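You operate a simulated robot arm through the tools that you are given. There is no shell and no other tool. Be economical: measure what you need, move in short steps, check, and stop when the job is done.

Carry out the task below with a simulated robot arm. There is one attempt and no reset: what you move stays moved.

TASK
Pump the pressure box up to about 1.0 bar, then vent it and free the lid clamp.
Fine: clamp the lid and close the vent first; the vent ends open, the lid stays on.

It is judged by the outcome, as a careful person would: the job done as asked, and still so three seconds after it is handed in. It fails if anything else is knocked over, pushed out of place, dropped, spilled or broken.

THE ROBOT
A 6-joint arm with a two-finger parallel gripper, fixed in place. Base frame: the origin is at the foot of the arm, x ahead of it, y to its left, z up. Lengths are in m, angles in degrees, forces in N, time in s.
Its first joint turns from -66.0 to 66.0 degrees. Payload 2.7 kg.
Tool frame: the origin (TCP) lies between the finger pads and is the grasp point; the fingertips stand 0.023 m ahead of it; z points along the fingers, y is the line along which they close. The gripper opens to 0.094 m. The fingers are 0.038 m wide and 0.01 m thick; the gripper's body (0.054 by 0.096 m) begins 0.039 m behind the TCP.
Orientation is told as [roll, pitch, yaw] about the base's x, y, z axes, in that order, counted from this pose: with the fingers straight down and closing along the base's y, the tool's x points along the base's -x, its y along +y and its z along -z.

THE INTERFACE
- The arm moves only by the tool arm_command. Its argument "steps" is a list of rows, each a list of 7 numbers: the shift along the tool's x, y, z in m, then the turn, a rotation vector about the tool's x, y, z in rad, then the closure in counts, from 0 (fully open) to 255 (shut). In form: [[tx, ty, tz, ax, ay, az, grip], ...]. A call has 1 to 8 rows; each row shifts and turns the commanded pose from where the row before left it, along the tool's axes as they then stand. A row lasts 0.2 s, in which the tool goes at most 0.05 m and 8.6 degrees; a call with a longer step from one row to the next is refused whole, and so is a gripper value outside its range. A pose out of reach is approached as far as the arm can. The call stops where the force on the tool passes 40 N (or 10 N more than at its start, if that is more) or the arm is blocked; 0.2 s more then pass. The fingers move at their own pace (about 0.045 m/s each) and stop on an object; they squeeze with about 38 N. The grip force told is the motor's: it shows also when the fingers shut on nothing. Time passes only in rows, and 0.2 s behind the last, so rows that do not move let the fingers close. It gives the time, the measured TCP pose, the force on the tool (base axes), the opening and the grip force at its end, in the units of the frame above (readings bear some noise), and new pictures: "pictures" is both (left out), scene, wrist or none.
- Cameras (640 x 400 px; columns grow to the right, rows downward): "scene" is fixed at [0.0559, -0.4132, 1.4285]; the picture's right is [0.93, -0.38, 0.00], its down [-0.16, -0.39, -0.91] and it looks along [0.34, 0.84, -0.42] (base axes); focal length 348 px, centre (320, 200). "wrist" rides on the gripper at [-0.039, 0, -0.044] in the tool frame; the picture's right is [0.00, -1.00, 0.00], its down [0.97, 0.00, -0.24] and it looks along [0.24, 0.00, 0.97] (tool axes); focal length 218 px, centre (320, 200).
- probe_pixels(camera, pixels): for up to 12 pixels [column, row] of the newest picture of that camera ("zoom" is the newest enlarged one), the place [x, y, z] in the base frame of the surface seen there, good to about 0.003 m, but the place of the scene camera against the robot may be out by one fixed shift of up to 0.012 m in any direction. No time passes.
- close_up(camera, box): a new picture of the part [left, top, right, bottom] of that camera's present view, enlarged. No time passes.
- job_done(): hands the job in; it is judged then, once.

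Work in short steps. Measure before you move; look again where a grasp or a placing could have gone wrong, and mend it. You have 80 turns and 120 pictures in all, those below and enlarged ones among them. Open the gripper and draw the arm clear of the work before you hand the job in, unless the task says otherwise; then end with one line.

The tools are called by a JSON object that holds its "fn" and its "kwargs". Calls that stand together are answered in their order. arm_command: Moves the arm, as the interface text tells. Its arguments: {"type":"object","properties":{"steps":{"type":"array","items":{"type":"array","items":{"type":"number"}}},"pictures":{"type":"string","enum":["both","scene","wrist","none"]}},"required":["steps"]} The other tools are called the same way: probe_pixels (camera, pixels) gives the place of the surface under pixels of a picture; close_up (camera, box) takes an enlarged picture of a part of a camera's view; job_done () hands the job in.

At the start:

```text
time: 0.0
tcp_pos: [0.3133, 0.1075, 1.0924]
orientation: [0.0, -0.1, 0.0]
ft_force: [0.2, -0.5, -0.2]
grip_width: 0.0939
grasp_force: 0.0
```

scene: 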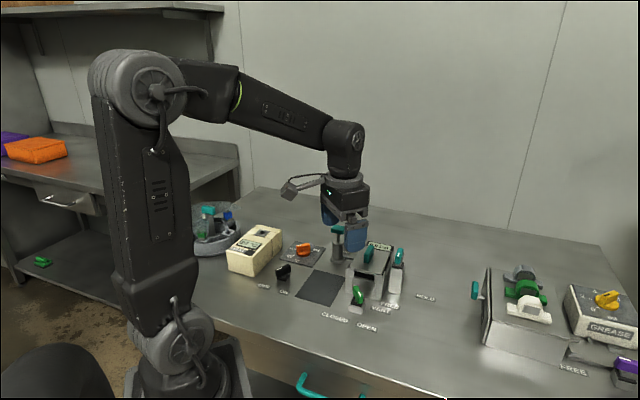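
wrist: 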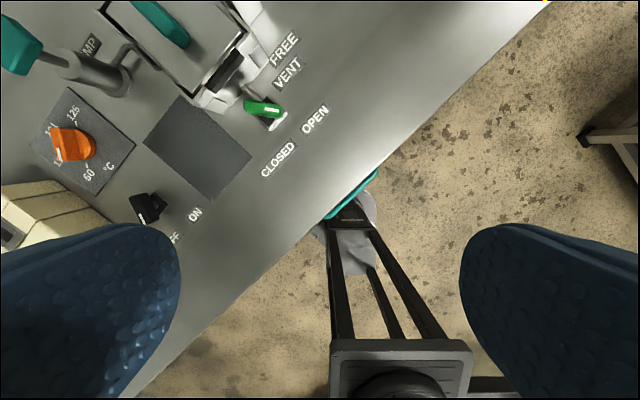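

I look closer at the pressure box area (scene about 240-440, 210-340).

{"fn": "close_up", "kwargs": {"camera": "scene", "box": [240, 210, 440, 335]}}

{"fn": "close_up", "kwargs": {"camera": "wrist", "box": [0, 0, 340, 212]}}

{"fn": "close_up", "kwargs": {"camera": "scene", "box": [450, 250, 640, 390]}}

```text
3.20 times, centred on (340, 272) of scene
```

zoom: 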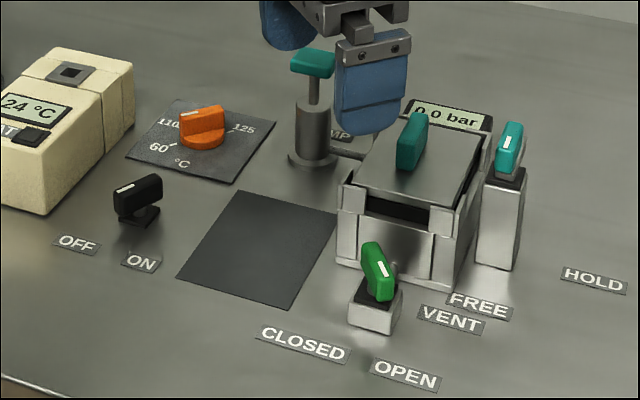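

```text
1.88 times, centred on (170, 106) of wrist
```

zoom: 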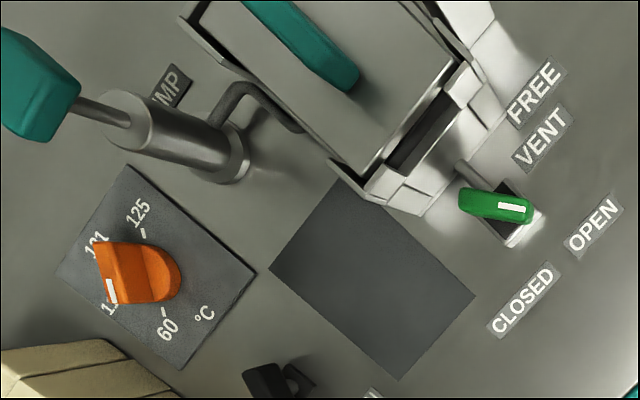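

```text
2.86 times, centred on (545, 320) of scene
```

zoom: 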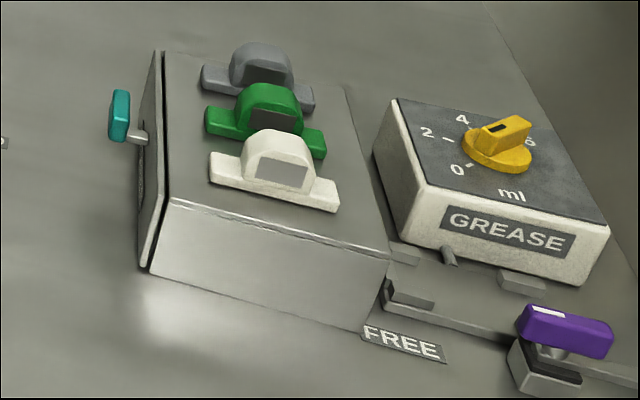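

Probing the key points: pump knob, lid, vent lever, clamp lever, labels.

{"fn": "probe_pixels", "kwargs": {"camera": "scene", "pixels": [[338, 229], [338, 257], [367, 245], [357, 287], [360, 297], [357, 305], [399, 250], [397, 260], [396, 275], [389, 305], [425, 297], [367, 326]]}}

{"fn": "probe_pixels", "kwargs": {"camera": "wrist", "pixels": [[252, 105], [273, 111], [262, 108], [268, 123], [284, 48], [287, 71], [315, 120], [278, 160], [20, 45], [85, 75]]}}

```text
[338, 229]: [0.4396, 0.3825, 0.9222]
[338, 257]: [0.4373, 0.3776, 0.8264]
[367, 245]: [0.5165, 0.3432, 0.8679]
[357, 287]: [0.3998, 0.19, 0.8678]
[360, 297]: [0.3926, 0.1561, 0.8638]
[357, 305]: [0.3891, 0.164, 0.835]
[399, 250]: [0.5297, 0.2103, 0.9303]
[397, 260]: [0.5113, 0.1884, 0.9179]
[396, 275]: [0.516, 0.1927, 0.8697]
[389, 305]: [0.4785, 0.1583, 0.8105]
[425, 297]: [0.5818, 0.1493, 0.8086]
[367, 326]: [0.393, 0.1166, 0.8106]
```

```text
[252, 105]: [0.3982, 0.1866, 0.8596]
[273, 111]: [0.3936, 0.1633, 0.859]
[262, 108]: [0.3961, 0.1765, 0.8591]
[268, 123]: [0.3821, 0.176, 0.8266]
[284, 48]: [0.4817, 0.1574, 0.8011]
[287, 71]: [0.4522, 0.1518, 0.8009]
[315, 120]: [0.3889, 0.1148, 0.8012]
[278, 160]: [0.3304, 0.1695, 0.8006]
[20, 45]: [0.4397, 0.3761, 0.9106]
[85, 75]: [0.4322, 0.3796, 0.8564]
```

I move over the box for a view from above, staying high.

{"fn": "arm_command", "kwargs": {"steps": [[-0.035, 0.025, 0, 0, 0, 0, 0], [-0.035, 0.025, 0, 0, 0, 0, 0], [-0.035, 0.025, 0, 0, 0, 0, 0], [-0.035, 0.025, 0, 0, 0, 0, 0], [-0.03, 0.025, 0, 0, 0, 0, 0]]}}

```text
time: 1.2
tcp_pos: [0.484, 0.2321, 1.0906]
orientation: [0.1, 0.0, -0.1]
ft_force: [-0.5, 0.6, -0.6]
grip_width: 0.0942
grasp_force: 0.1
```

scene: 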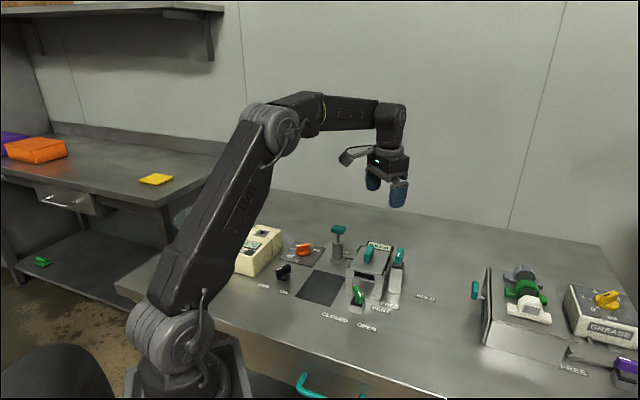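
wrist: 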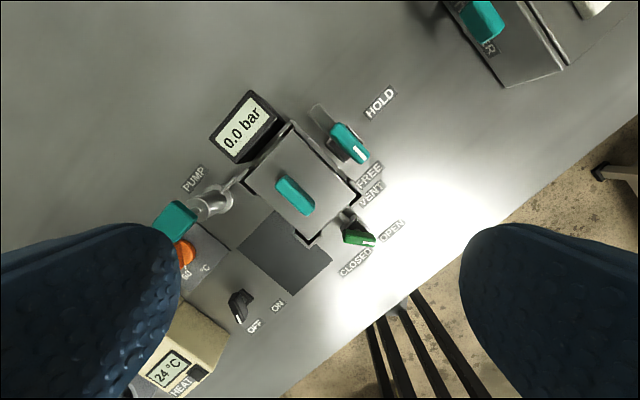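

{"fn": "close_up", "kwargs": {"camera": "wrist", "box": [200, 80, 440, 290]}}

{"fn": "close_up", "kwargs": {"camera": "scene", "box": [300, 210, 450, 340]}}

{"fn": "probe_pixels", "kwargs": {"camera": "wrist", "pixels": [[334, 127], [348, 143], [362, 160], [345, 232], [358, 237], [372, 241], [343, 213], [379, 103], [369, 177], [177, 218], [295, 195], [318, 112]]}}

```text
1.90 times, centred on (320, 185) of wrist
```

zoom: 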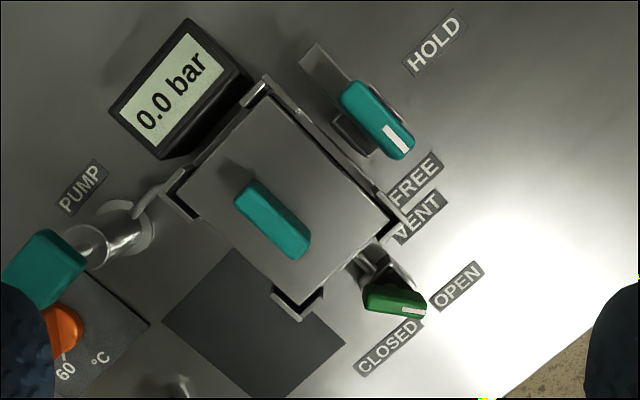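

```text
3.08 times, centred on (375, 275) of scene
```

zoom: 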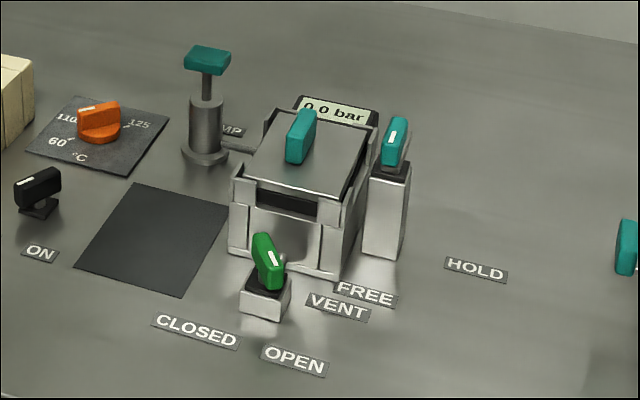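

```text
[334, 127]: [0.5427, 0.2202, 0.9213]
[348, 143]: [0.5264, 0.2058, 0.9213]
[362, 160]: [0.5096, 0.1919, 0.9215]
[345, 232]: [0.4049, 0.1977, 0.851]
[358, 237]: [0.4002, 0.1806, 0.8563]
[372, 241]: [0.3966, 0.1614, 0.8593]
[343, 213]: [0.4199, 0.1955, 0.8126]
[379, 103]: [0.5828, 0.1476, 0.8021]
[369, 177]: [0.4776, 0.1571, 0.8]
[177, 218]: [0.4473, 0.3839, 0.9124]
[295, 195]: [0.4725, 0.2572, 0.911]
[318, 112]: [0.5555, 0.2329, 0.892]
```

Lever currently at FREE (points −139°), HOLD lies 90° CCW; vent lever at OPEN (−102°), CLOSED at about −173°. I probe clearances around the clamp lever.

{"fn": "close_up", "kwargs": {"camera": "wrist", "box": [280, 90, 400, 165]}}

{"fn": "probe_pixels", "kwargs": {"camera": "wrist", "pixels": [[312, 165], [325, 160], [345, 187], [338, 165], [299, 135], [333, 140], [336, 150], [340, 157], [320, 120], [275, 160], [353, 190], [240, 130]]}}

```text
5.33 times, centred on (340, 128) of wrist
```

zoom: 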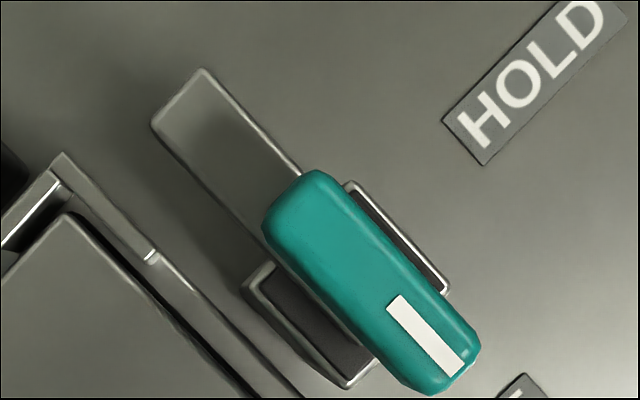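

```text
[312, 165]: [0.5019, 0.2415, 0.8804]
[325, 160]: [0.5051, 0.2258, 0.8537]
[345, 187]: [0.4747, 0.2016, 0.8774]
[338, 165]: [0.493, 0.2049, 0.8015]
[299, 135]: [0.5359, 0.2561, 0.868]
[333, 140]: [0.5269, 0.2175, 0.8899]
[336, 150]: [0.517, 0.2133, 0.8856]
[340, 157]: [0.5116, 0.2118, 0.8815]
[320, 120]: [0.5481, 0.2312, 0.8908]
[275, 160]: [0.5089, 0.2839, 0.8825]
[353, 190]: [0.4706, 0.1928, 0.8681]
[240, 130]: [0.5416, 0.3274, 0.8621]
```

Clamp pivot ≈ (0.526, 0.205), lever top z 0.921, swinging bar top at 0.891. I go above it, turn to yaw 41° and part-close the fingers.

{"fn": "arm_command", "kwargs": {"steps": [[-0.042, -0.027, 0, 0, 0, 0, 120], [0, 0, 0, 0, 0, -0.143, 120], [0, 0, 0, 0, 0, -0.143, 120], [0, 0, 0, 0, 0, -0.143, 120], [0, 0, 0, 0, 0, -0.143, 120], [0, 0, 0, 0, 0, -0.143, 120], [0, 0, 0.05, 0, 0, 0, 120], [0, 0, 0.04, 0, 0, 0, 120]]}}

```text
time: 3.0
tcp_pos: [0.5256, 0.2043, 0.9996]
orientation: [0.0, -0.1, 41.0]
ft_force: [0.2, 0.5, 0.0]
grip_width: 0.0498
grasp_force: 0.0
```

scene: 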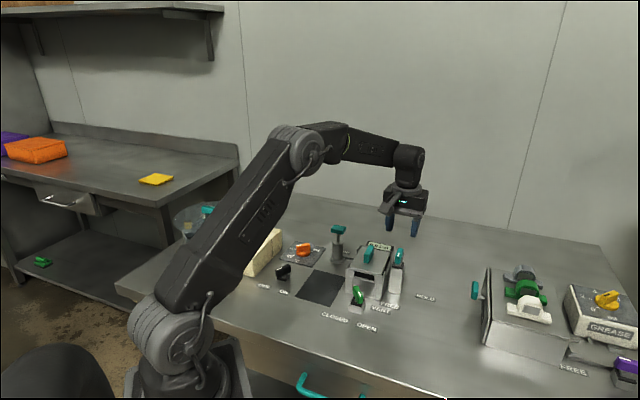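
wrist: 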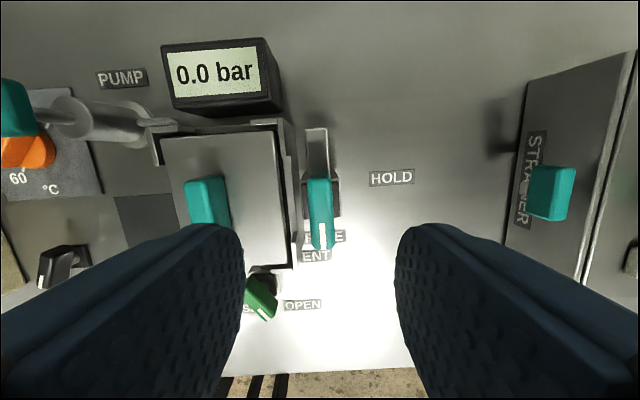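

Lever is centred at column 320, aligned. Descend to z 0.921 and look before closing.

{"fn": "arm_command", "kwargs": {"steps": [[0, 0, 0.04, 0, 0, 0, 120], [0, 0, 0.038, 0, 0, 0, 120]]}}

{"fn": "close_up", "kwargs": {"camera": "scene", "box": [320, 200, 460, 300]}}

```text
time: 3.6
tcp_pos: [0.5239, 0.2072, 0.9235]
orientation: [0.0, 0.0, 41.0]
ft_force: [-0.2, -0.6, 0.4]
grip_width: 0.0495
grasp_force: 0.0
```

scene: 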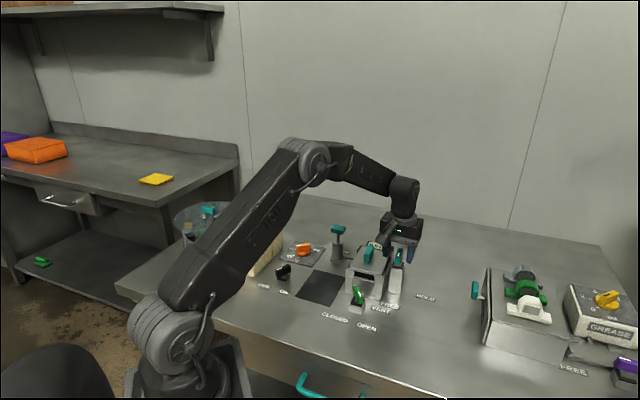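
wrist: 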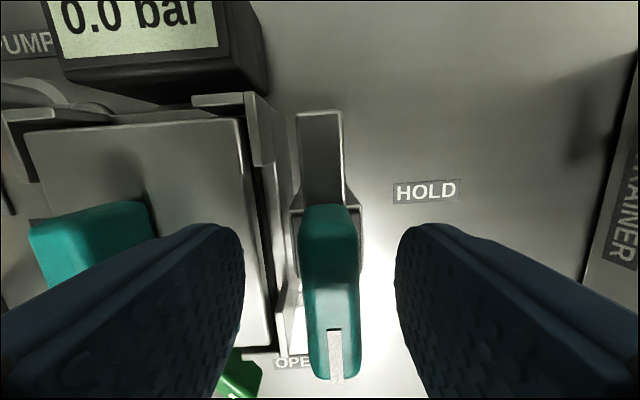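

```text
4.00 times, centred on (390, 250) of scene
```

zoom: 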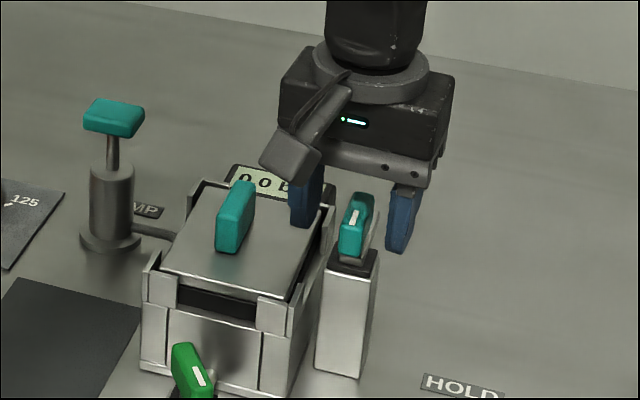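

Lever sits ~3 mm to tool −y; correct and close on it.

{"fn": "arm_command", "kwargs": {"steps": [[0, -0.003, 0, 0, 0, 0, 120], [0, 0, 0, 0, 0, 0, 255], [0, 0, 0, 0, 0, 0, 255], [0, 0, 0, 0, 0, 0, 255], [0, 0, 0, 0, 0, 0, 255]]}}

```text
time: 4.8
tcp_pos: [0.5261, 0.2037, 0.9232]
orientation: [0.1, 0.1, 41.1]
ft_force: [1.1, 1.4, -1.0]
grip_width: 0.0164
grasp_force: 44.4
```

scene: 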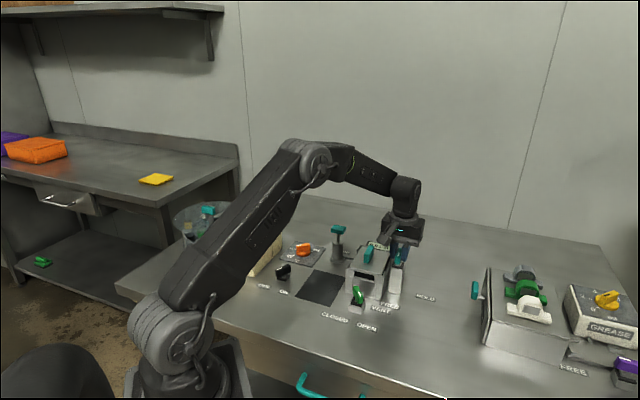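
wrist: 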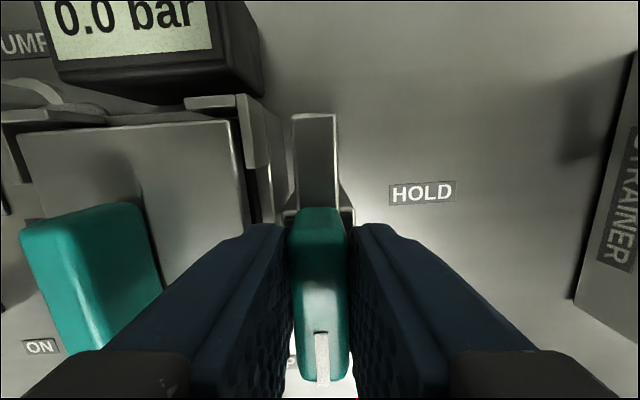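

Gripped (16 mm). Turn +32° CCW about the pivot and check.

{"fn": "arm_command", "kwargs": {"steps": [[0, 0, 0, 0, 0, -0.14, 255], [0, 0, 0, 0, 0, -0.14, 255], [0, 0, 0, 0, 0, -0.14, 255], [0, 0, 0, 0, 0, -0.14, 255]], "pictures": "wrist"}}

```text
time: 5.8
tcp_pos: [0.5261, 0.204, 0.9233]
orientation: [0.2, 0.0, 73.1]
ft_force: [-13.0, 8.0, -3.3]
grip_width: 0.015
grasp_force: 44.8
```

wrist: 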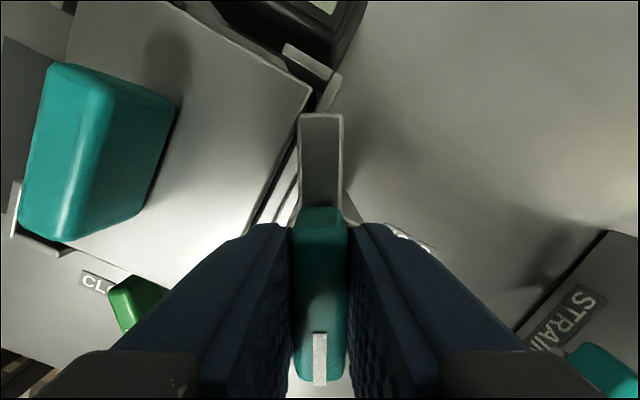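

Turning well; side force 15 N toward tool +y, so I give 1.5 mm that way and continue.

{"fn": "arm_command", "kwargs": {"steps": [[0, 0.0015, 0, 0, 0, -0.14, 255], [0, 0, 0, 0, 0, -0.14, 255], [0, 0, 0, 0, 0, -0.14, 255]], "pictures": "none"}}

{"fn": "arm_command", "kwargs": {"steps": [[0, 0, 0, 0, 0, -0.14, 255], [0, 0, 0, 0, 0, -0.14, 255], [0, 0, 0, 0, 0, -0.14, 255], [0, 0, 0, 0, 0, -0.08, 255], [0, 0, 0, 0, 0, 0, 255]]}}

```text
time: 6.6
tcp_pos: [0.5257, 0.205, 0.9233]
orientation: [0.2, 0.1, 97.3]
ft_force: [-19.9, 12.9, -1.7]
grip_width: 0.015
grasp_force: 45.0
```

```text
time: 7.8
tcp_pos: [0.5246, 0.2042, 0.923]
orientation: [0.2, -0.1, 125.9]
ft_force: [-31.9, 7.3, -0.1]
grip_width: 0.0148
grasp_force: 44.9
```

scene: 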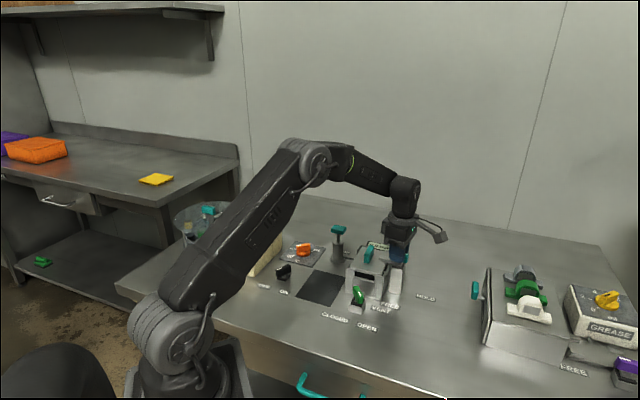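
wrist: 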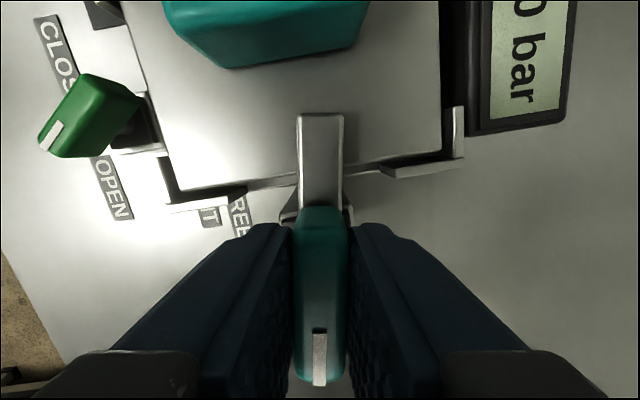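

At 125.9° with 32 N side load toward −x; relieve 3 mm and turn the last 5°.

{"fn": "arm_command", "kwargs": {"steps": [[-0.0018, 0.0024, 0, 0, 0, 0, 255], [0, 0, 0, 0, 0, -0.09, 255], [0, 0, 0, 0, 0, 0, 255]], "pictures": "none"}}

```text
time: 8.6
tcp_pos: [0.5239, 0.2049, 0.9219]
orientation: [-0.1, 0.0, 131.0]
ft_force: [7.9, 11.7, -17.5]
grip_width: 0.0151
grasp_force: 45.0
```

Now at 131°. Release and lift, then look.

{"fn": "arm_command", "kwargs": {"steps": [[0, 0, 0, 0, 0, 0, 120], [0, 0, 0, 0, 0, 0, 120], [0, 0, 0, 0, 0, 0, 120], [0, 0, -0.05, 0, 0, 0, 120], [0, 0, -0.05, 0, 0, 0, 120]]}}

{"fn": "close_up", "kwargs": {"camera": "scene", "box": [320, 220, 460, 320]}}

```text
time: 9.8
tcp_pos: [0.5229, 0.2047, 1.0214]
orientation: [0.0, 0.0, 130.9]
ft_force: [0.3, -0.1, 0.3]
grip_width: 0.0498
grasp_force: 0.0
```

scene: 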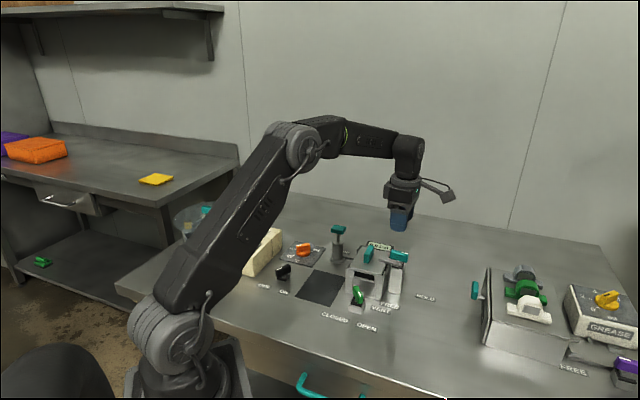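
wrist: 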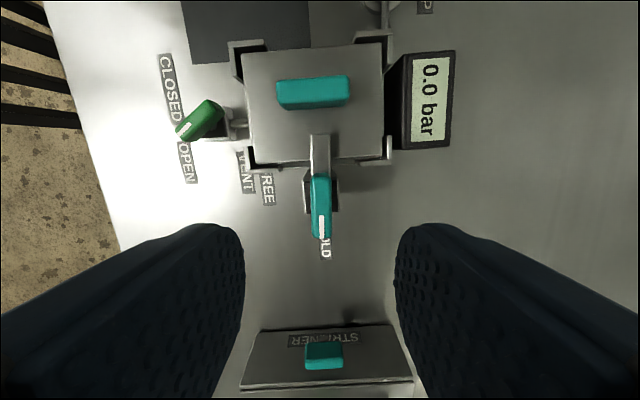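

```text
4.00 times, centred on (390, 270) of scene
```

zoom: 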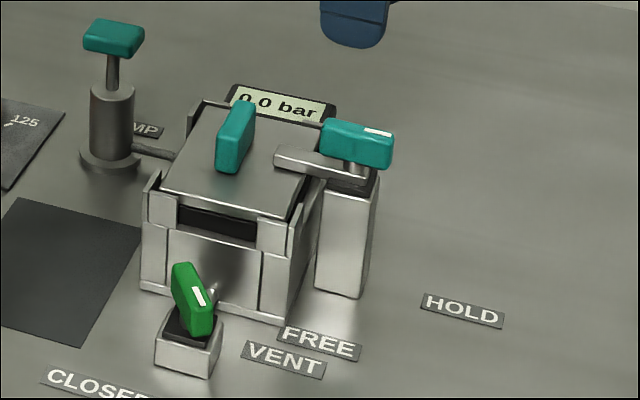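

Lid clamped (lever at HOLD, bar over the lid). Next, go above the vent lever (~0.399, 0.178) and turn to yaw 78°.

{"fn": "arm_command", "kwargs": {"steps": [[-0.0203, 0.0371, 0, 0, 0, 0, 120], [-0.0203, 0.0371, 0, 0, 0, 0, 120], [-0.0203, 0.0371, 0, 0, 0, 0, 120], [0, 0, 0, 0, 0, 0.14, 120], [0, 0, 0, 0, 0, 0.14, 120], [0, 0, 0, 0, 0, 0.14, 120], [0, 0, 0, 0, 0, 0.14, 120]], "pictures": "none"}}

{"fn": "arm_command", "kwargs": {"steps": [[0, 0, 0, 0, 0, 0.14, 120], [0, 0, 0, 0, 0, 0.14, 120], [0, 0, 0, 0, 0, 0.085, 120], [0, 0, 0.02, 0, 0, 0, 120], [0, 0, 0, 0, 0, 0, 120]]}}

```text
time: 11.4
tcp_pos: [0.3984, 0.1784, 1.024]
orientation: [0.0, 0.0, 98.6]
ft_force: [-0.6, -0.5, 0.1]
grip_width: 0.0494
grasp_force: 0.1
```

```text
time: 12.6
tcp_pos: [0.3987, 0.1777, 1.0023]
orientation: [0.0, 0.0, 77.8]
ft_force: [-0.2, 0.2, -0.4]
grip_width: 0.0496
grasp_force: 0.2
```

scene: 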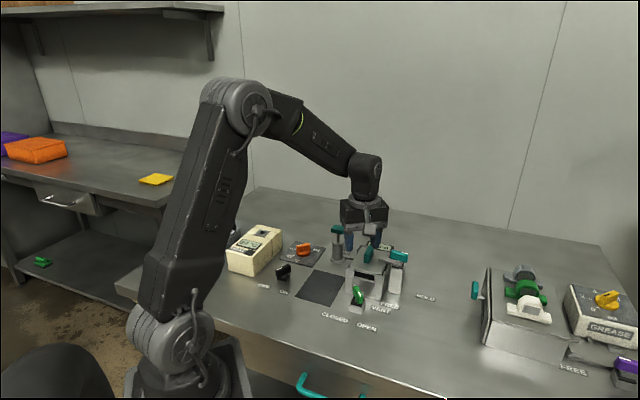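
wrist: 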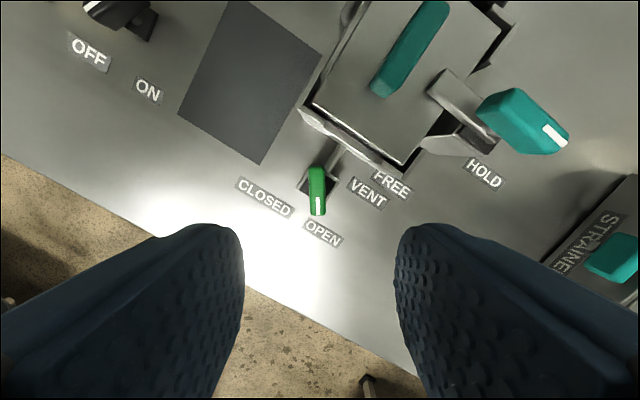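

{"fn": "close_up", "kwargs": {"camera": "wrist", "box": [220, 125, 420, 250]}}

{"fn": "probe_pixels", "kwargs": {"camera": "wrist", "pixels": [[316, 172], [317, 190], [318, 210], [306, 184], [334, 160], [265, 198], [322, 232]]}}

```text
3.20 times, centred on (320, 188) of wrist
```

zoom: 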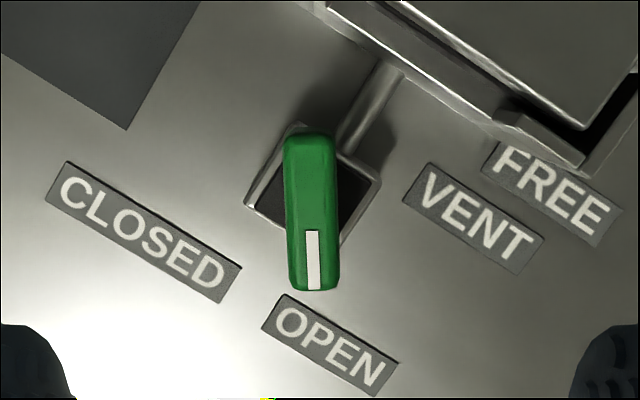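

```text
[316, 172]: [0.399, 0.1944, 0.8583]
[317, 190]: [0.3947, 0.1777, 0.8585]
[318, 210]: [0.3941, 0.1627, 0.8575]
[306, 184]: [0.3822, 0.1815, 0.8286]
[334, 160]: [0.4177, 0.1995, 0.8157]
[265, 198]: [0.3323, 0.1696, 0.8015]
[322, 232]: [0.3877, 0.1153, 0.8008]
```

Pivot ≈ (0.396, 0.1795). Shift 3 mm, narrow fingers, descend to z 0.863 and grip.

{"fn": "arm_command", "kwargs": {"steps": [[-0.0012, 0.003, 0.04, 0, 0, 0, 140], [0, 0, 0.045, 0, 0, 0, 140], [0, 0, 0.045, 0, 0, 0, 140], [0, 0, 0.009, 0, 0, 0, 140]]}}

```text
time: 13.6
tcp_pos: [0.3963, 0.1789, 0.8637]
orientation: [0.0, -0.1, 77.9]
ft_force: [0.0, -0.5, -0.5]
grip_width: 0.0424
grasp_force: 0.1
```

scene: 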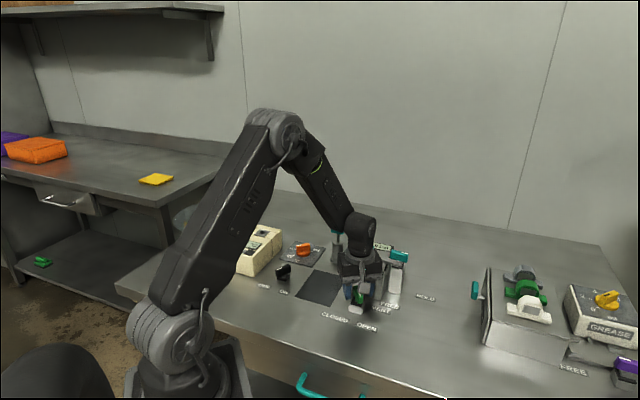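
wrist: 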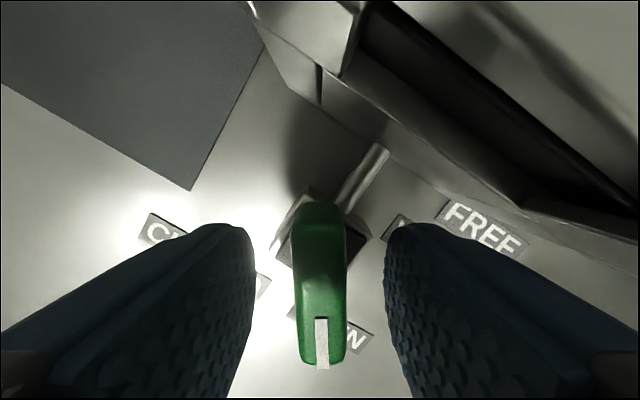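

Centred. Grip, then turn CW 24°.

{"fn": "arm_command", "kwargs": {"steps": [[0, 0, 0, 0, 0, 0, 255], [0, 0, 0, 0, 0, 0, 255], [0, 0, 0, 0, 0, 0, 255], [0, 0, 0, 0, 0, 0.14, 255], [0, 0, 0, 0, 0, 0.14, 255], [0, 0, 0, 0, 0, 0.14, 255]], "pictures": "wrist"}}

```text
time: 15.0
tcp_pos: [0.3974, 0.1792, 0.8641]
orientation: [0.0, 0.0, 53.6]
ft_force: [13.4, -0.8, -14.6]
grip_width: 0.0149
grasp_force: 45.0
```

wrist: 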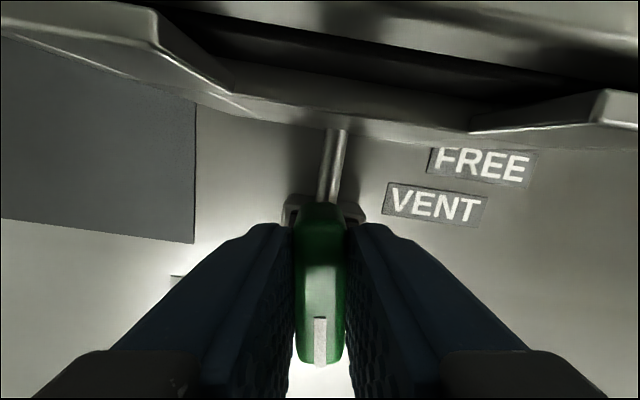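

Lever follows. Give 1.5 mm toward +x, continue CW ~32°.

{"fn": "arm_command", "kwargs": {"steps": [[-0.0009, -0.0012, 0, 0, 0, 0.14, 255], [0, 0, 0, 0, 0, 0.14, 255], [0, 0, 0, 0, 0, 0.14, 255], [0, 0, 0, 0, 0, 0.14, 255]], "pictures": "wrist"}}

```text
time: 16.0
tcp_pos: [0.398, 0.177, 0.863]
orientation: [-0.1, 0.1, 21.5]
ft_force: [11.6, -21.7, -17.4]
grip_width: 0.0149
grasp_force: 44.7
```

wrist: 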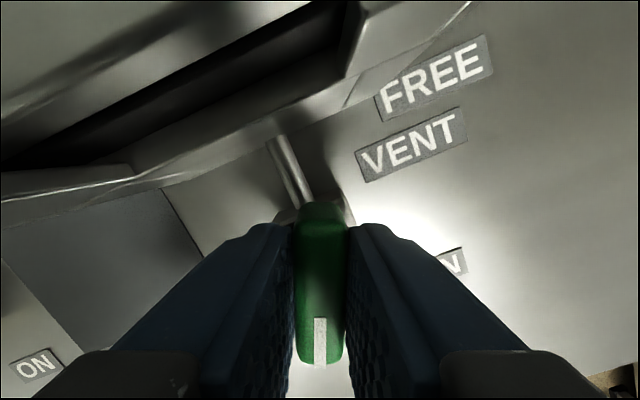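

Continue to about yaw 5° with a small −y relief.

{"fn": "arm_command", "kwargs": {"steps": [[-0.0002, -0.0022, 0, 0, 0, 0.14, 255], [0, 0, 0, 0, 0, 0.14, 255], [0, 0, 0, 0, 0, 0, 255]], "pictures": "wrist"}}

```text
time: 16.8
tcp_pos: [0.3989, 0.1782, 0.8648]
orientation: [-0.1, 0.2, 6.0]
ft_force: [1.1, -8.7, -15.9]
grip_width: 0.0162
grasp_force: 45.5
```

wrist: 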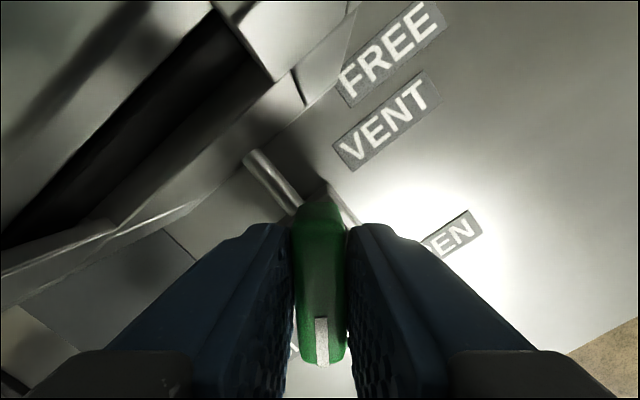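

Grip widened slightly (16.2 mm), suggesting the stop is reached. Release, lift, look.

{"fn": "arm_command", "kwargs": {"steps": [[0, 0, 0, 0, 0, 0, 130], [0, 0, 0, 0, 0, 0, 130], [0, 0, 0, 0, 0, 0, 130], [0, 0, -0.05, 0, 0, 0, 130], [0, 0, -0.05, 0, 0, 0, 130], [0, 0, -0.05, 0, 0, 0, 130]]}}

{"fn": "close_up", "kwargs": {"camera": "wrist", "box": [220, 125, 420, 250]}}

```text
time: 18.2
tcp_pos: [0.4014, 0.176, 1.0135]
orientation: [0.0, 0.0, 5.8]
ft_force: [0.0, -0.3, -0.7]
grip_width: 0.0459
grasp_force: 0.2
```

scene: 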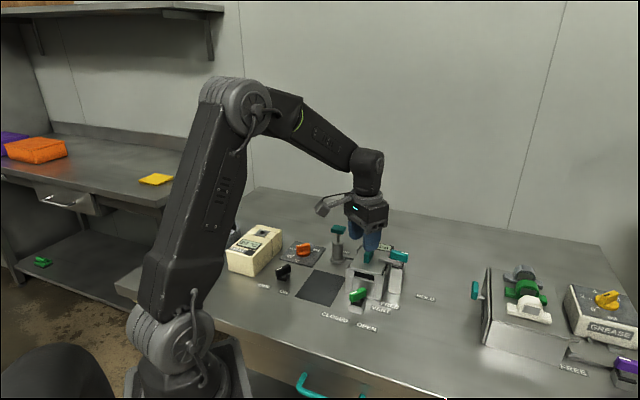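
wrist: 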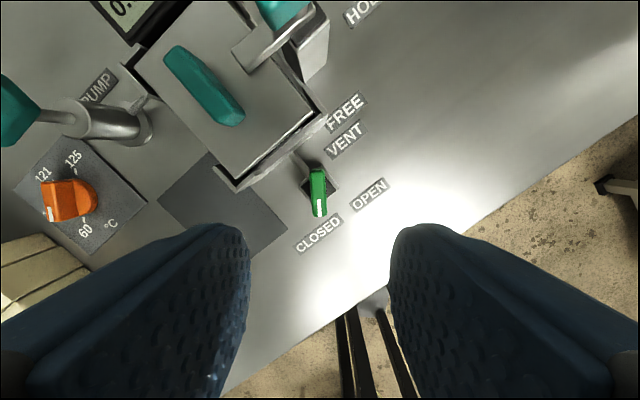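

```text
3.20 times, centred on (320, 188) of wrist
```

zoom: 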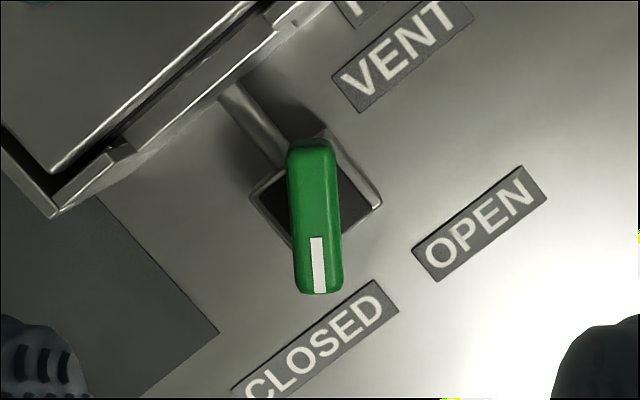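

Vent now points to CLOSED. Next go above the pump knob (~0.443, 0.380).

{"fn": "arm_command", "kwargs": {"steps": [[-0.0124, 0.0398, 0, 0, 0, 0, 130], [-0.0124, 0.0398, 0, 0, 0, 0, 130], [-0.0124, 0.0398, 0, 0, 0, 0, 130], [-0.0124, 0.0398, 0, 0, 0, 0, 130], [-0.0124, 0.0398, 0, 0, 0, 0, 130], [0, 0, 0, 0, 0, 0, 130]]}}

{"fn": "close_up", "kwargs": {"camera": "scene", "box": [300, 200, 440, 300]}}

{"fn": "close_up", "kwargs": {"camera": "wrist", "box": [240, 130, 440, 255]}}

```text
time: 19.6
tcp_pos: [0.441, 0.3833, 1.0126]
orientation: [0.0, 0.0, 5.7]
ft_force: [0.0, 0.2, -0.1]
grip_width: 0.046
grasp_force: 0.1
```

scene: 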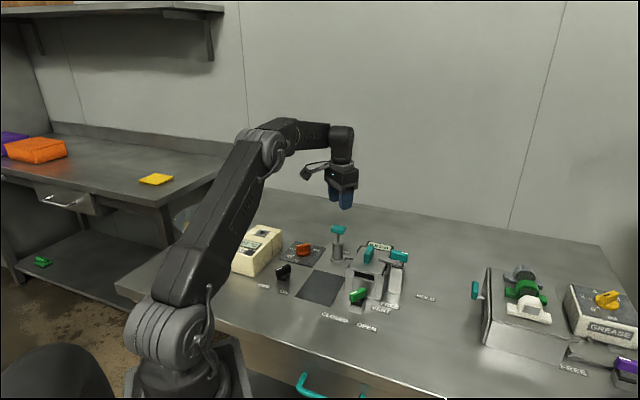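
wrist: 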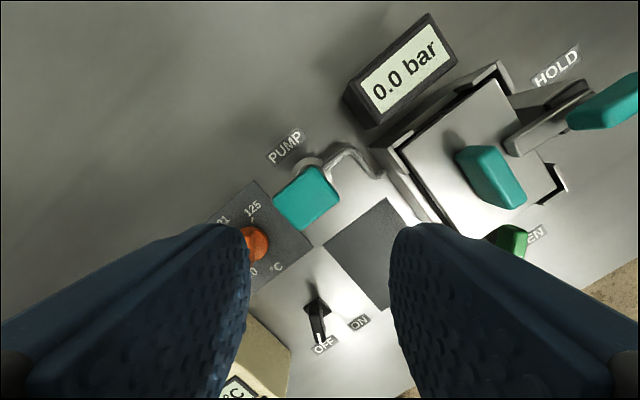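

```text
4.00 times, centred on (370, 250) of scene
```

zoom: 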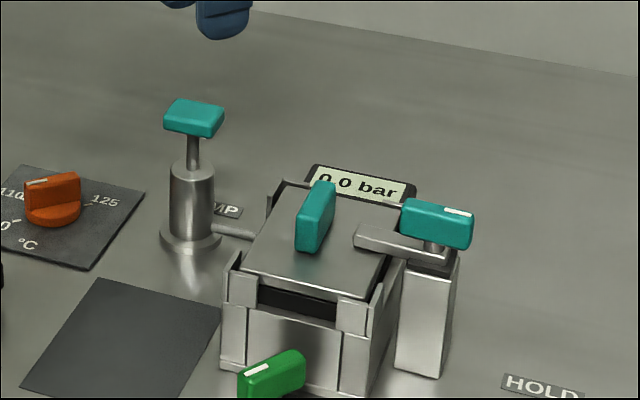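

```text
3.20 times, centred on (340, 192) of wrist
```

zoom: 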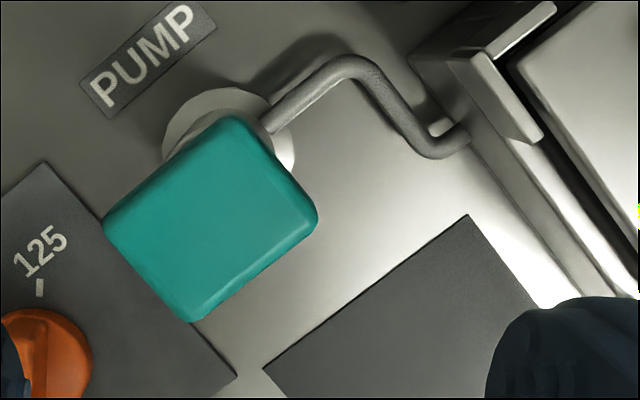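

The gauge is visible from here. Probe the knob.

{"fn": "probe_pixels", "kwargs": {"camera": "wrist", "pixels": [[308, 198], [280, 200], [332, 195], [314, 172], [300, 225], [305, 165]]}}

{"fn": "probe_pixels", "kwargs": {"camera": "scene", "pixels": [[338, 226], [338, 230], [338, 237], [338, 243], [338, 254]]}}

```text
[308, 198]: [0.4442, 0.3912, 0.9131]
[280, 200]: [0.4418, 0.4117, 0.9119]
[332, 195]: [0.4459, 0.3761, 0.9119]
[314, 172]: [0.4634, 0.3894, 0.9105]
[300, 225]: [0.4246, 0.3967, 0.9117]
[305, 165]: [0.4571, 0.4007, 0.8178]
```

```text
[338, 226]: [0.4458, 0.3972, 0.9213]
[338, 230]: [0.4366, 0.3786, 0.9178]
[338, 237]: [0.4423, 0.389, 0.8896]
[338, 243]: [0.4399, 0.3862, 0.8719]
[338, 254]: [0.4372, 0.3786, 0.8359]
```

Knob centre (0.444, 0.392), top z 0.913. Close the fingers, centre, and press down gradually.

{"fn": "arm_command", "kwargs": {"steps": [[-0.0039, 0.0084, 0, 0, 0, 0, 255], [0, 0, 0, 0, 0, 0, 255], [0, 0, 0.04, 0, 0, 0, 255], [0, 0, 0.03, 0, 0, 0, 255], [0, 0, 0.007, 0, 0, 0, 255], [0, 0, 0.01, 0, 0, 0, 255]]}}

```text
time: 21.0
tcp_pos: [0.4438, 0.3892, 0.927]
orientation: [0.1, -0.1, 5.7]
ft_force: [1.5, -0.4, 2.6]
grip_width: 0.0
grasp_force: 37.7
```

scene: 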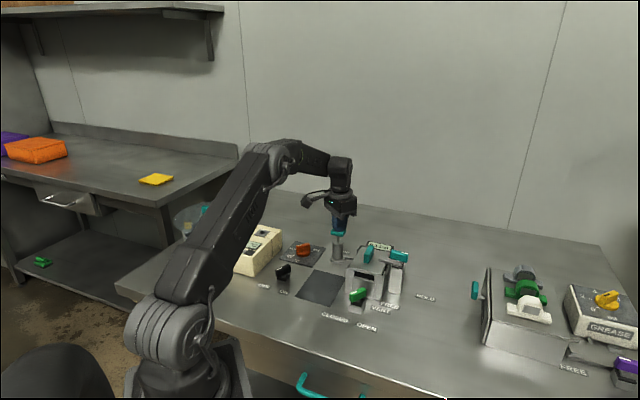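
wrist: 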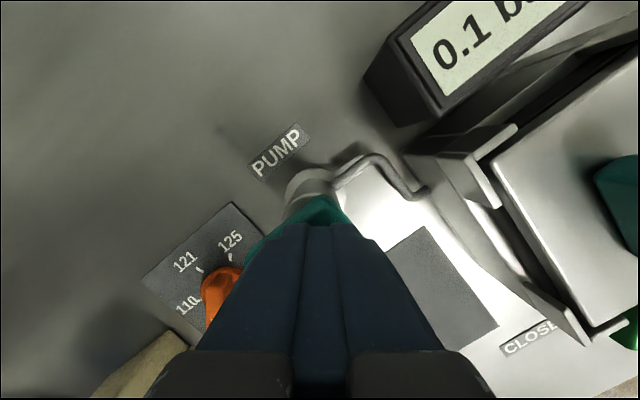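

Pressing works: 0.1 bar after ~9 mm. Continue the stroke.

{"fn": "arm_command", "kwargs": {"steps": [[0, 0, 0.01, 0, 0, 0, 255], [0, 0, 0.008, 0, 0, 0, 255], [0, 0, 0.006, 0, 0, 0, 255]]}}

```text
time: 21.8
tcp_pos: [0.4436, 0.3902, 0.9062]
orientation: [0.0, -0.2, 5.7]
ft_force: [-2.6, -8.0, 17.5]
grip_width: 0.0
grasp_force: 38.6
```

scene: 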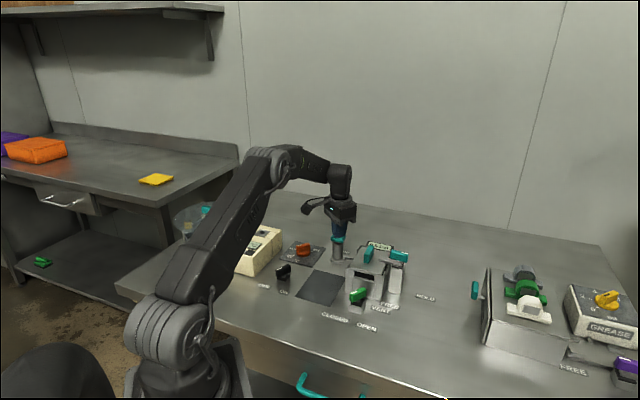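
wrist: 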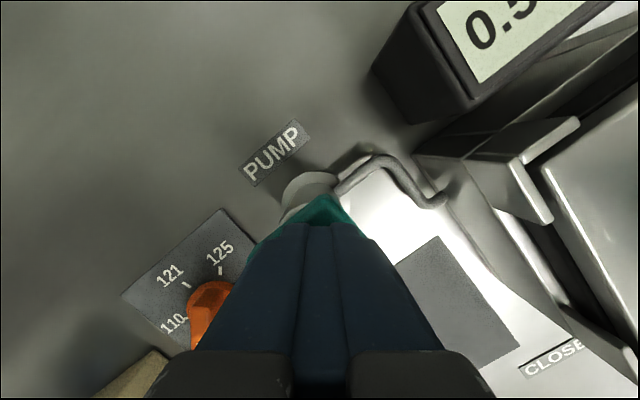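

Gauge shows about 0.5; 17 N suggests the bottom. Lift to let the plunger return and check the reading.

{"fn": "arm_command", "kwargs": {"steps": [[0, 0, -0.03, 0, 0, 0, 255], [0, 0, -0.025, 0, 0, 0, 255], [0, 0, 0, 0, 0, 0, 255]]}}

{"fn": "close_up", "kwargs": {"camera": "scene", "box": [310, 200, 430, 285]}}

```text
time: 22.6
tcp_pos: [0.4442, 0.3883, 0.9581]
orientation: [0.1, 0.1, 5.7]
ft_force: [0.3, -0.5, -0.3]
grip_width: 0.0001
grasp_force: 37.5
```

scene: 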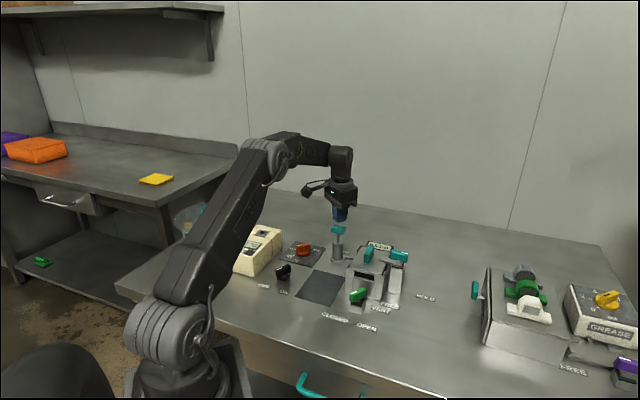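
wrist: 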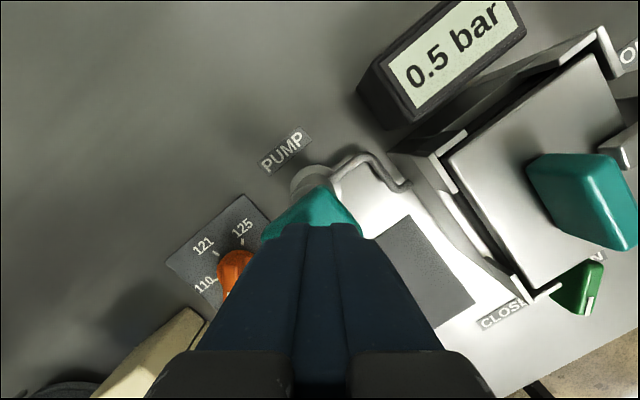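

```text
4.71 times, centred on (370, 242) of scene
```

zoom: 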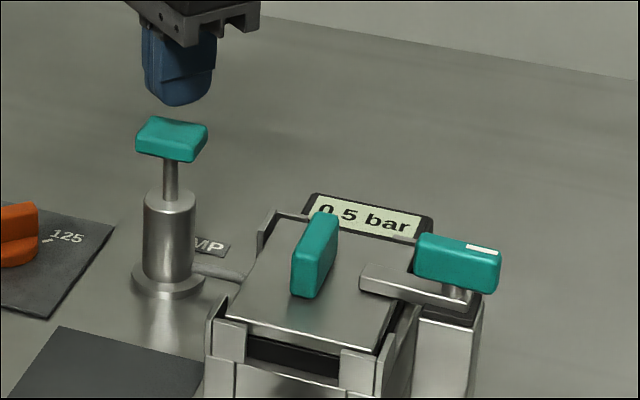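

Holds at 0.5 bar. Second identical stroke, with a check before releasing.

{"fn": "arm_command", "kwargs": {"steps": [[0, 0, 0.03, 0, 0, 0, 255], [0, 0, 0.01, 0, 0, 0, 255], [0, 0, 0.008, 0, 0, 0, 255], [0, 0, 0.003, 0, 0, 0, 255]], "pictures": "wrist"}}

```text
time: 23.6
tcp_pos: [0.4446, 0.3895, 0.9076]
orientation: [0.0, -0.1, 5.8]
ft_force: [1.4, -1.7, 7.4]
grip_width: 0.0
grasp_force: 37.9
```

wrist: 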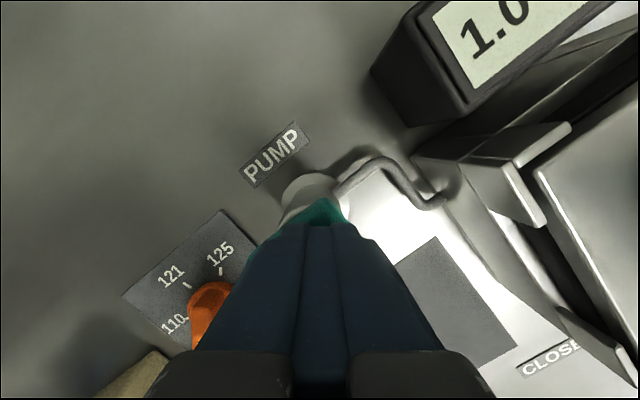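

1.0 bar. Lift off and confirm it holds.

{"fn": "arm_command", "kwargs": {"steps": [[0, 0, -0.03, 0, 0, 0, 255], [0, 0, -0.04, 0, 0, 0, 255], [0, 0, -0.04, 0, 0, 0, 130], [0, 0, 0, 0, 0, 0, 130]], "pictures": "wrist"}}

```text
time: 24.6
tcp_pos: [0.4424, 0.3879, 1.0192]
orientation: [0.0, 0.0, 5.7]
ft_force: [0.2, 0.1, 0.6]
grip_width: 0.046
grasp_force: 0.0
```

wrist: 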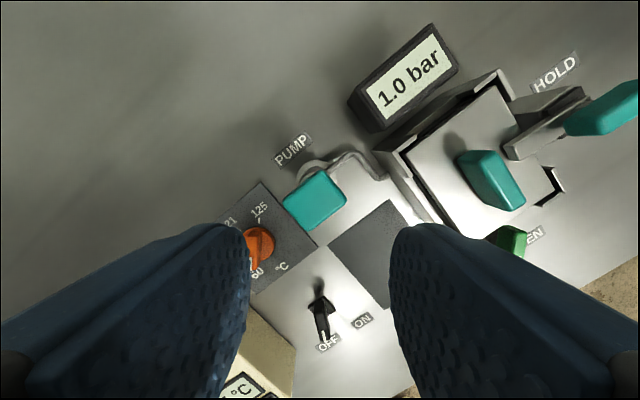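

1.0 bar holds. Back to above the vent lever.

{"fn": "arm_command", "kwargs": {"steps": [[0.013, -0.0409, 0, 0, 0, 0, 130], [0.013, -0.0409, 0, 0, 0, 0, 130], [0.013, -0.0409, 0, 0, 0, 0, 130], [0.013, -0.0409, 0, 0, 0, 0, 130], [0.013, -0.0409, 0, 0, 0, 0, 130], [0, 0, 0.04, 0, 0, 0, 130], [0, 0, 0, 0, 0, 0, 130]], "pictures": "wrist"}}

{"fn": "close_up", "kwargs": {"camera": "wrist", "box": [220, 125, 420, 250]}}

```text
time: 26.2
tcp_pos: [0.3968, 0.1784, 0.9765]
orientation: [0.0, -0.1, 5.7]
ft_force: [-0.4, -0.5, -0.3]
grip_width: 0.046
grasp_force: 0.0
```

wrist: 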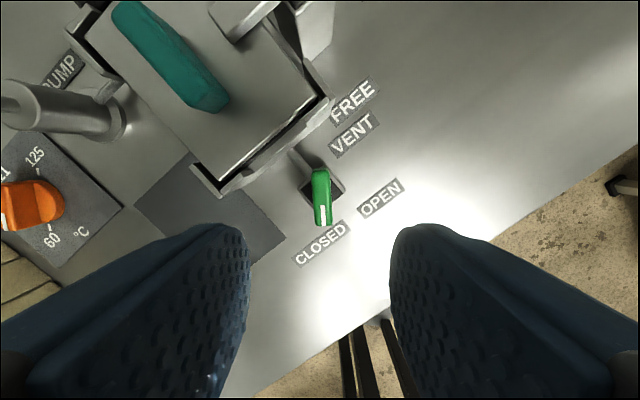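

```text
3.20 times, centred on (320, 188) of wrist
```

zoom: 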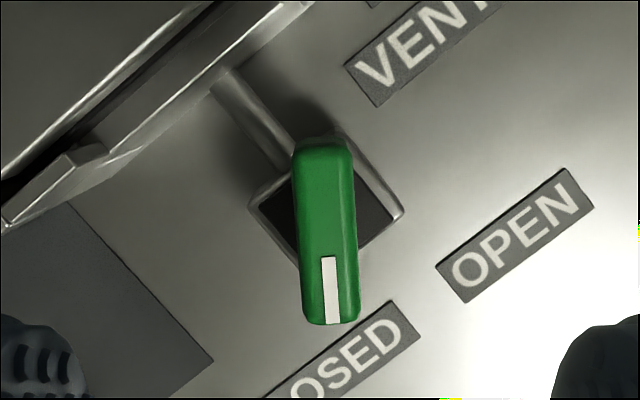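

Aligned. Descend to z 0.864 (yaw 8°), grip.

{"fn": "arm_command", "kwargs": {"steps": [[0, -0.0005, 0.045, 0, 0, -0.04, 140], [0, 0, 0.045, 0, 0, 0, 140], [0, 0, 0.0225, 0, 0, 0, 140], [0, 0, 0, 0, 0, 0, 255], [0, 0, 0, 0, 0, 0, 255], [0, 0, 0, 0, 0, 0, 255], [0, 0, 0, 0, 0, 0, 255]], "pictures": "wrist"}}

```text
time: 27.8
tcp_pos: [0.3998, 0.177, 0.8668]
orientation: [-0.1, 0.0, 8.3]
ft_force: [5.9, -27.1, -2.7]
grip_width: 0.0149
grasp_force: 44.8
```

wrist: 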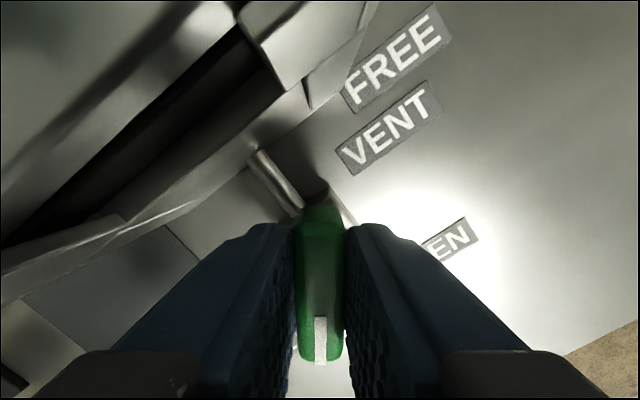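

Gripped; side load −27 N in y, so relieve 2 mm and turn back CCW.

{"fn": "arm_command", "kwargs": {"steps": [[0, -0.002, 0, 0, 0, 0, 255], [0, 0, 0, 0, 0, -0.14, 255], [0, 0, 0, 0, 0, -0.14, 255], [0, 0, 0, 0, 0, -0.14, 255]], "pictures": "none"}}

```text
time: 28.8
tcp_pos: [0.3991, 0.1788, 0.8646]
orientation: [0.0, -0.1, 32.2]
ft_force: [-9.3, -5.7, 17.5]
grip_width: 0.0147
grasp_force: 44.8
```

{"fn": "arm_command", "kwargs": {"steps": [[0.001, 0, 0, 0, 0, -0.14, 255], [0, 0, 0, 0, 0, -0.14, 255], [0, 0, 0, 0, 0, -0.14, 255]], "pictures": "none"}}

```text
time: 29.8
tcp_pos: [0.3977, 0.1796, 0.8649]
orientation: [0.0, -0.2, 56.4]
ft_force: [-5.1, 3.6, 3.2]
grip_width: 0.0151
grasp_force: 45.3
stopped in row 3: the force on the tool passed its limit (the readings are from after the stop); the commanded pose is now the measured one
```

A force transient stopped it at 56°, now calm. Continue toward 78–80°.

{"fn": "arm_command", "kwargs": {"steps": [[0, 0, 0, 0, 0, -0.13, 255], [0, 0, 0, 0, 0, -0.13, 255]], "pictures": "wrist"}}

```text
time: 30.4
tcp_pos: [0.3966, 0.1796, 0.8657]
orientation: [0.0, -0.3, 71.3]
ft_force: [-15.3, 6.8, 7.5]
grip_width: 0.0147
grasp_force: 44.8
```

wrist: 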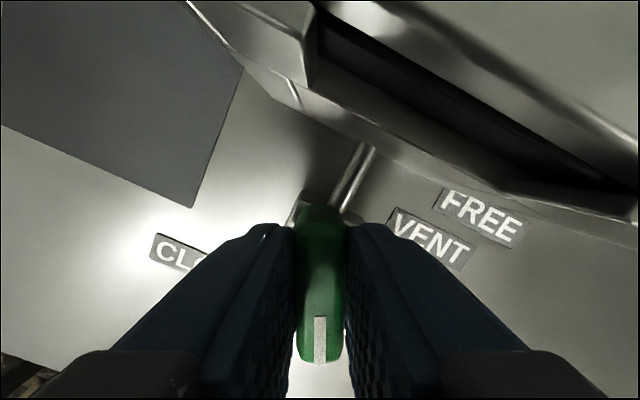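

{"fn": "arm_command", "kwargs": {"steps": [[0, 0.0015, 0, 0, 0, -0.1, 255], [0, 0, 0, 0, 0, -0.05, 255], [0, 0, 0, 0, 0, 0, 255]], "pictures": "wrist"}}

```text
time: 31.2
tcp_pos: [0.3963, 0.179, 0.8655]
orientation: [-0.3, -0.2, 79.9]
ft_force: [-7.3, 9.3, 7.1]
grip_width: 0.0152
grasp_force: 45.0
```

wrist: 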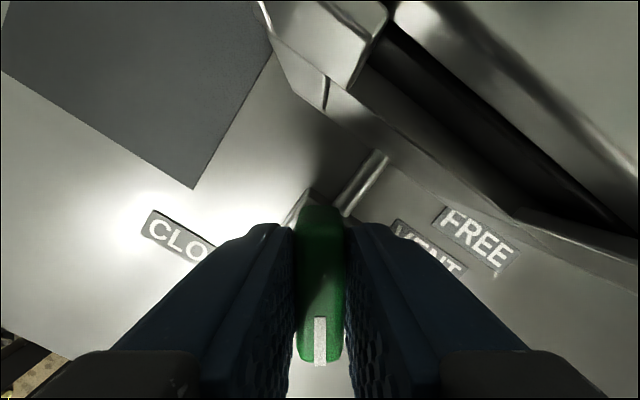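

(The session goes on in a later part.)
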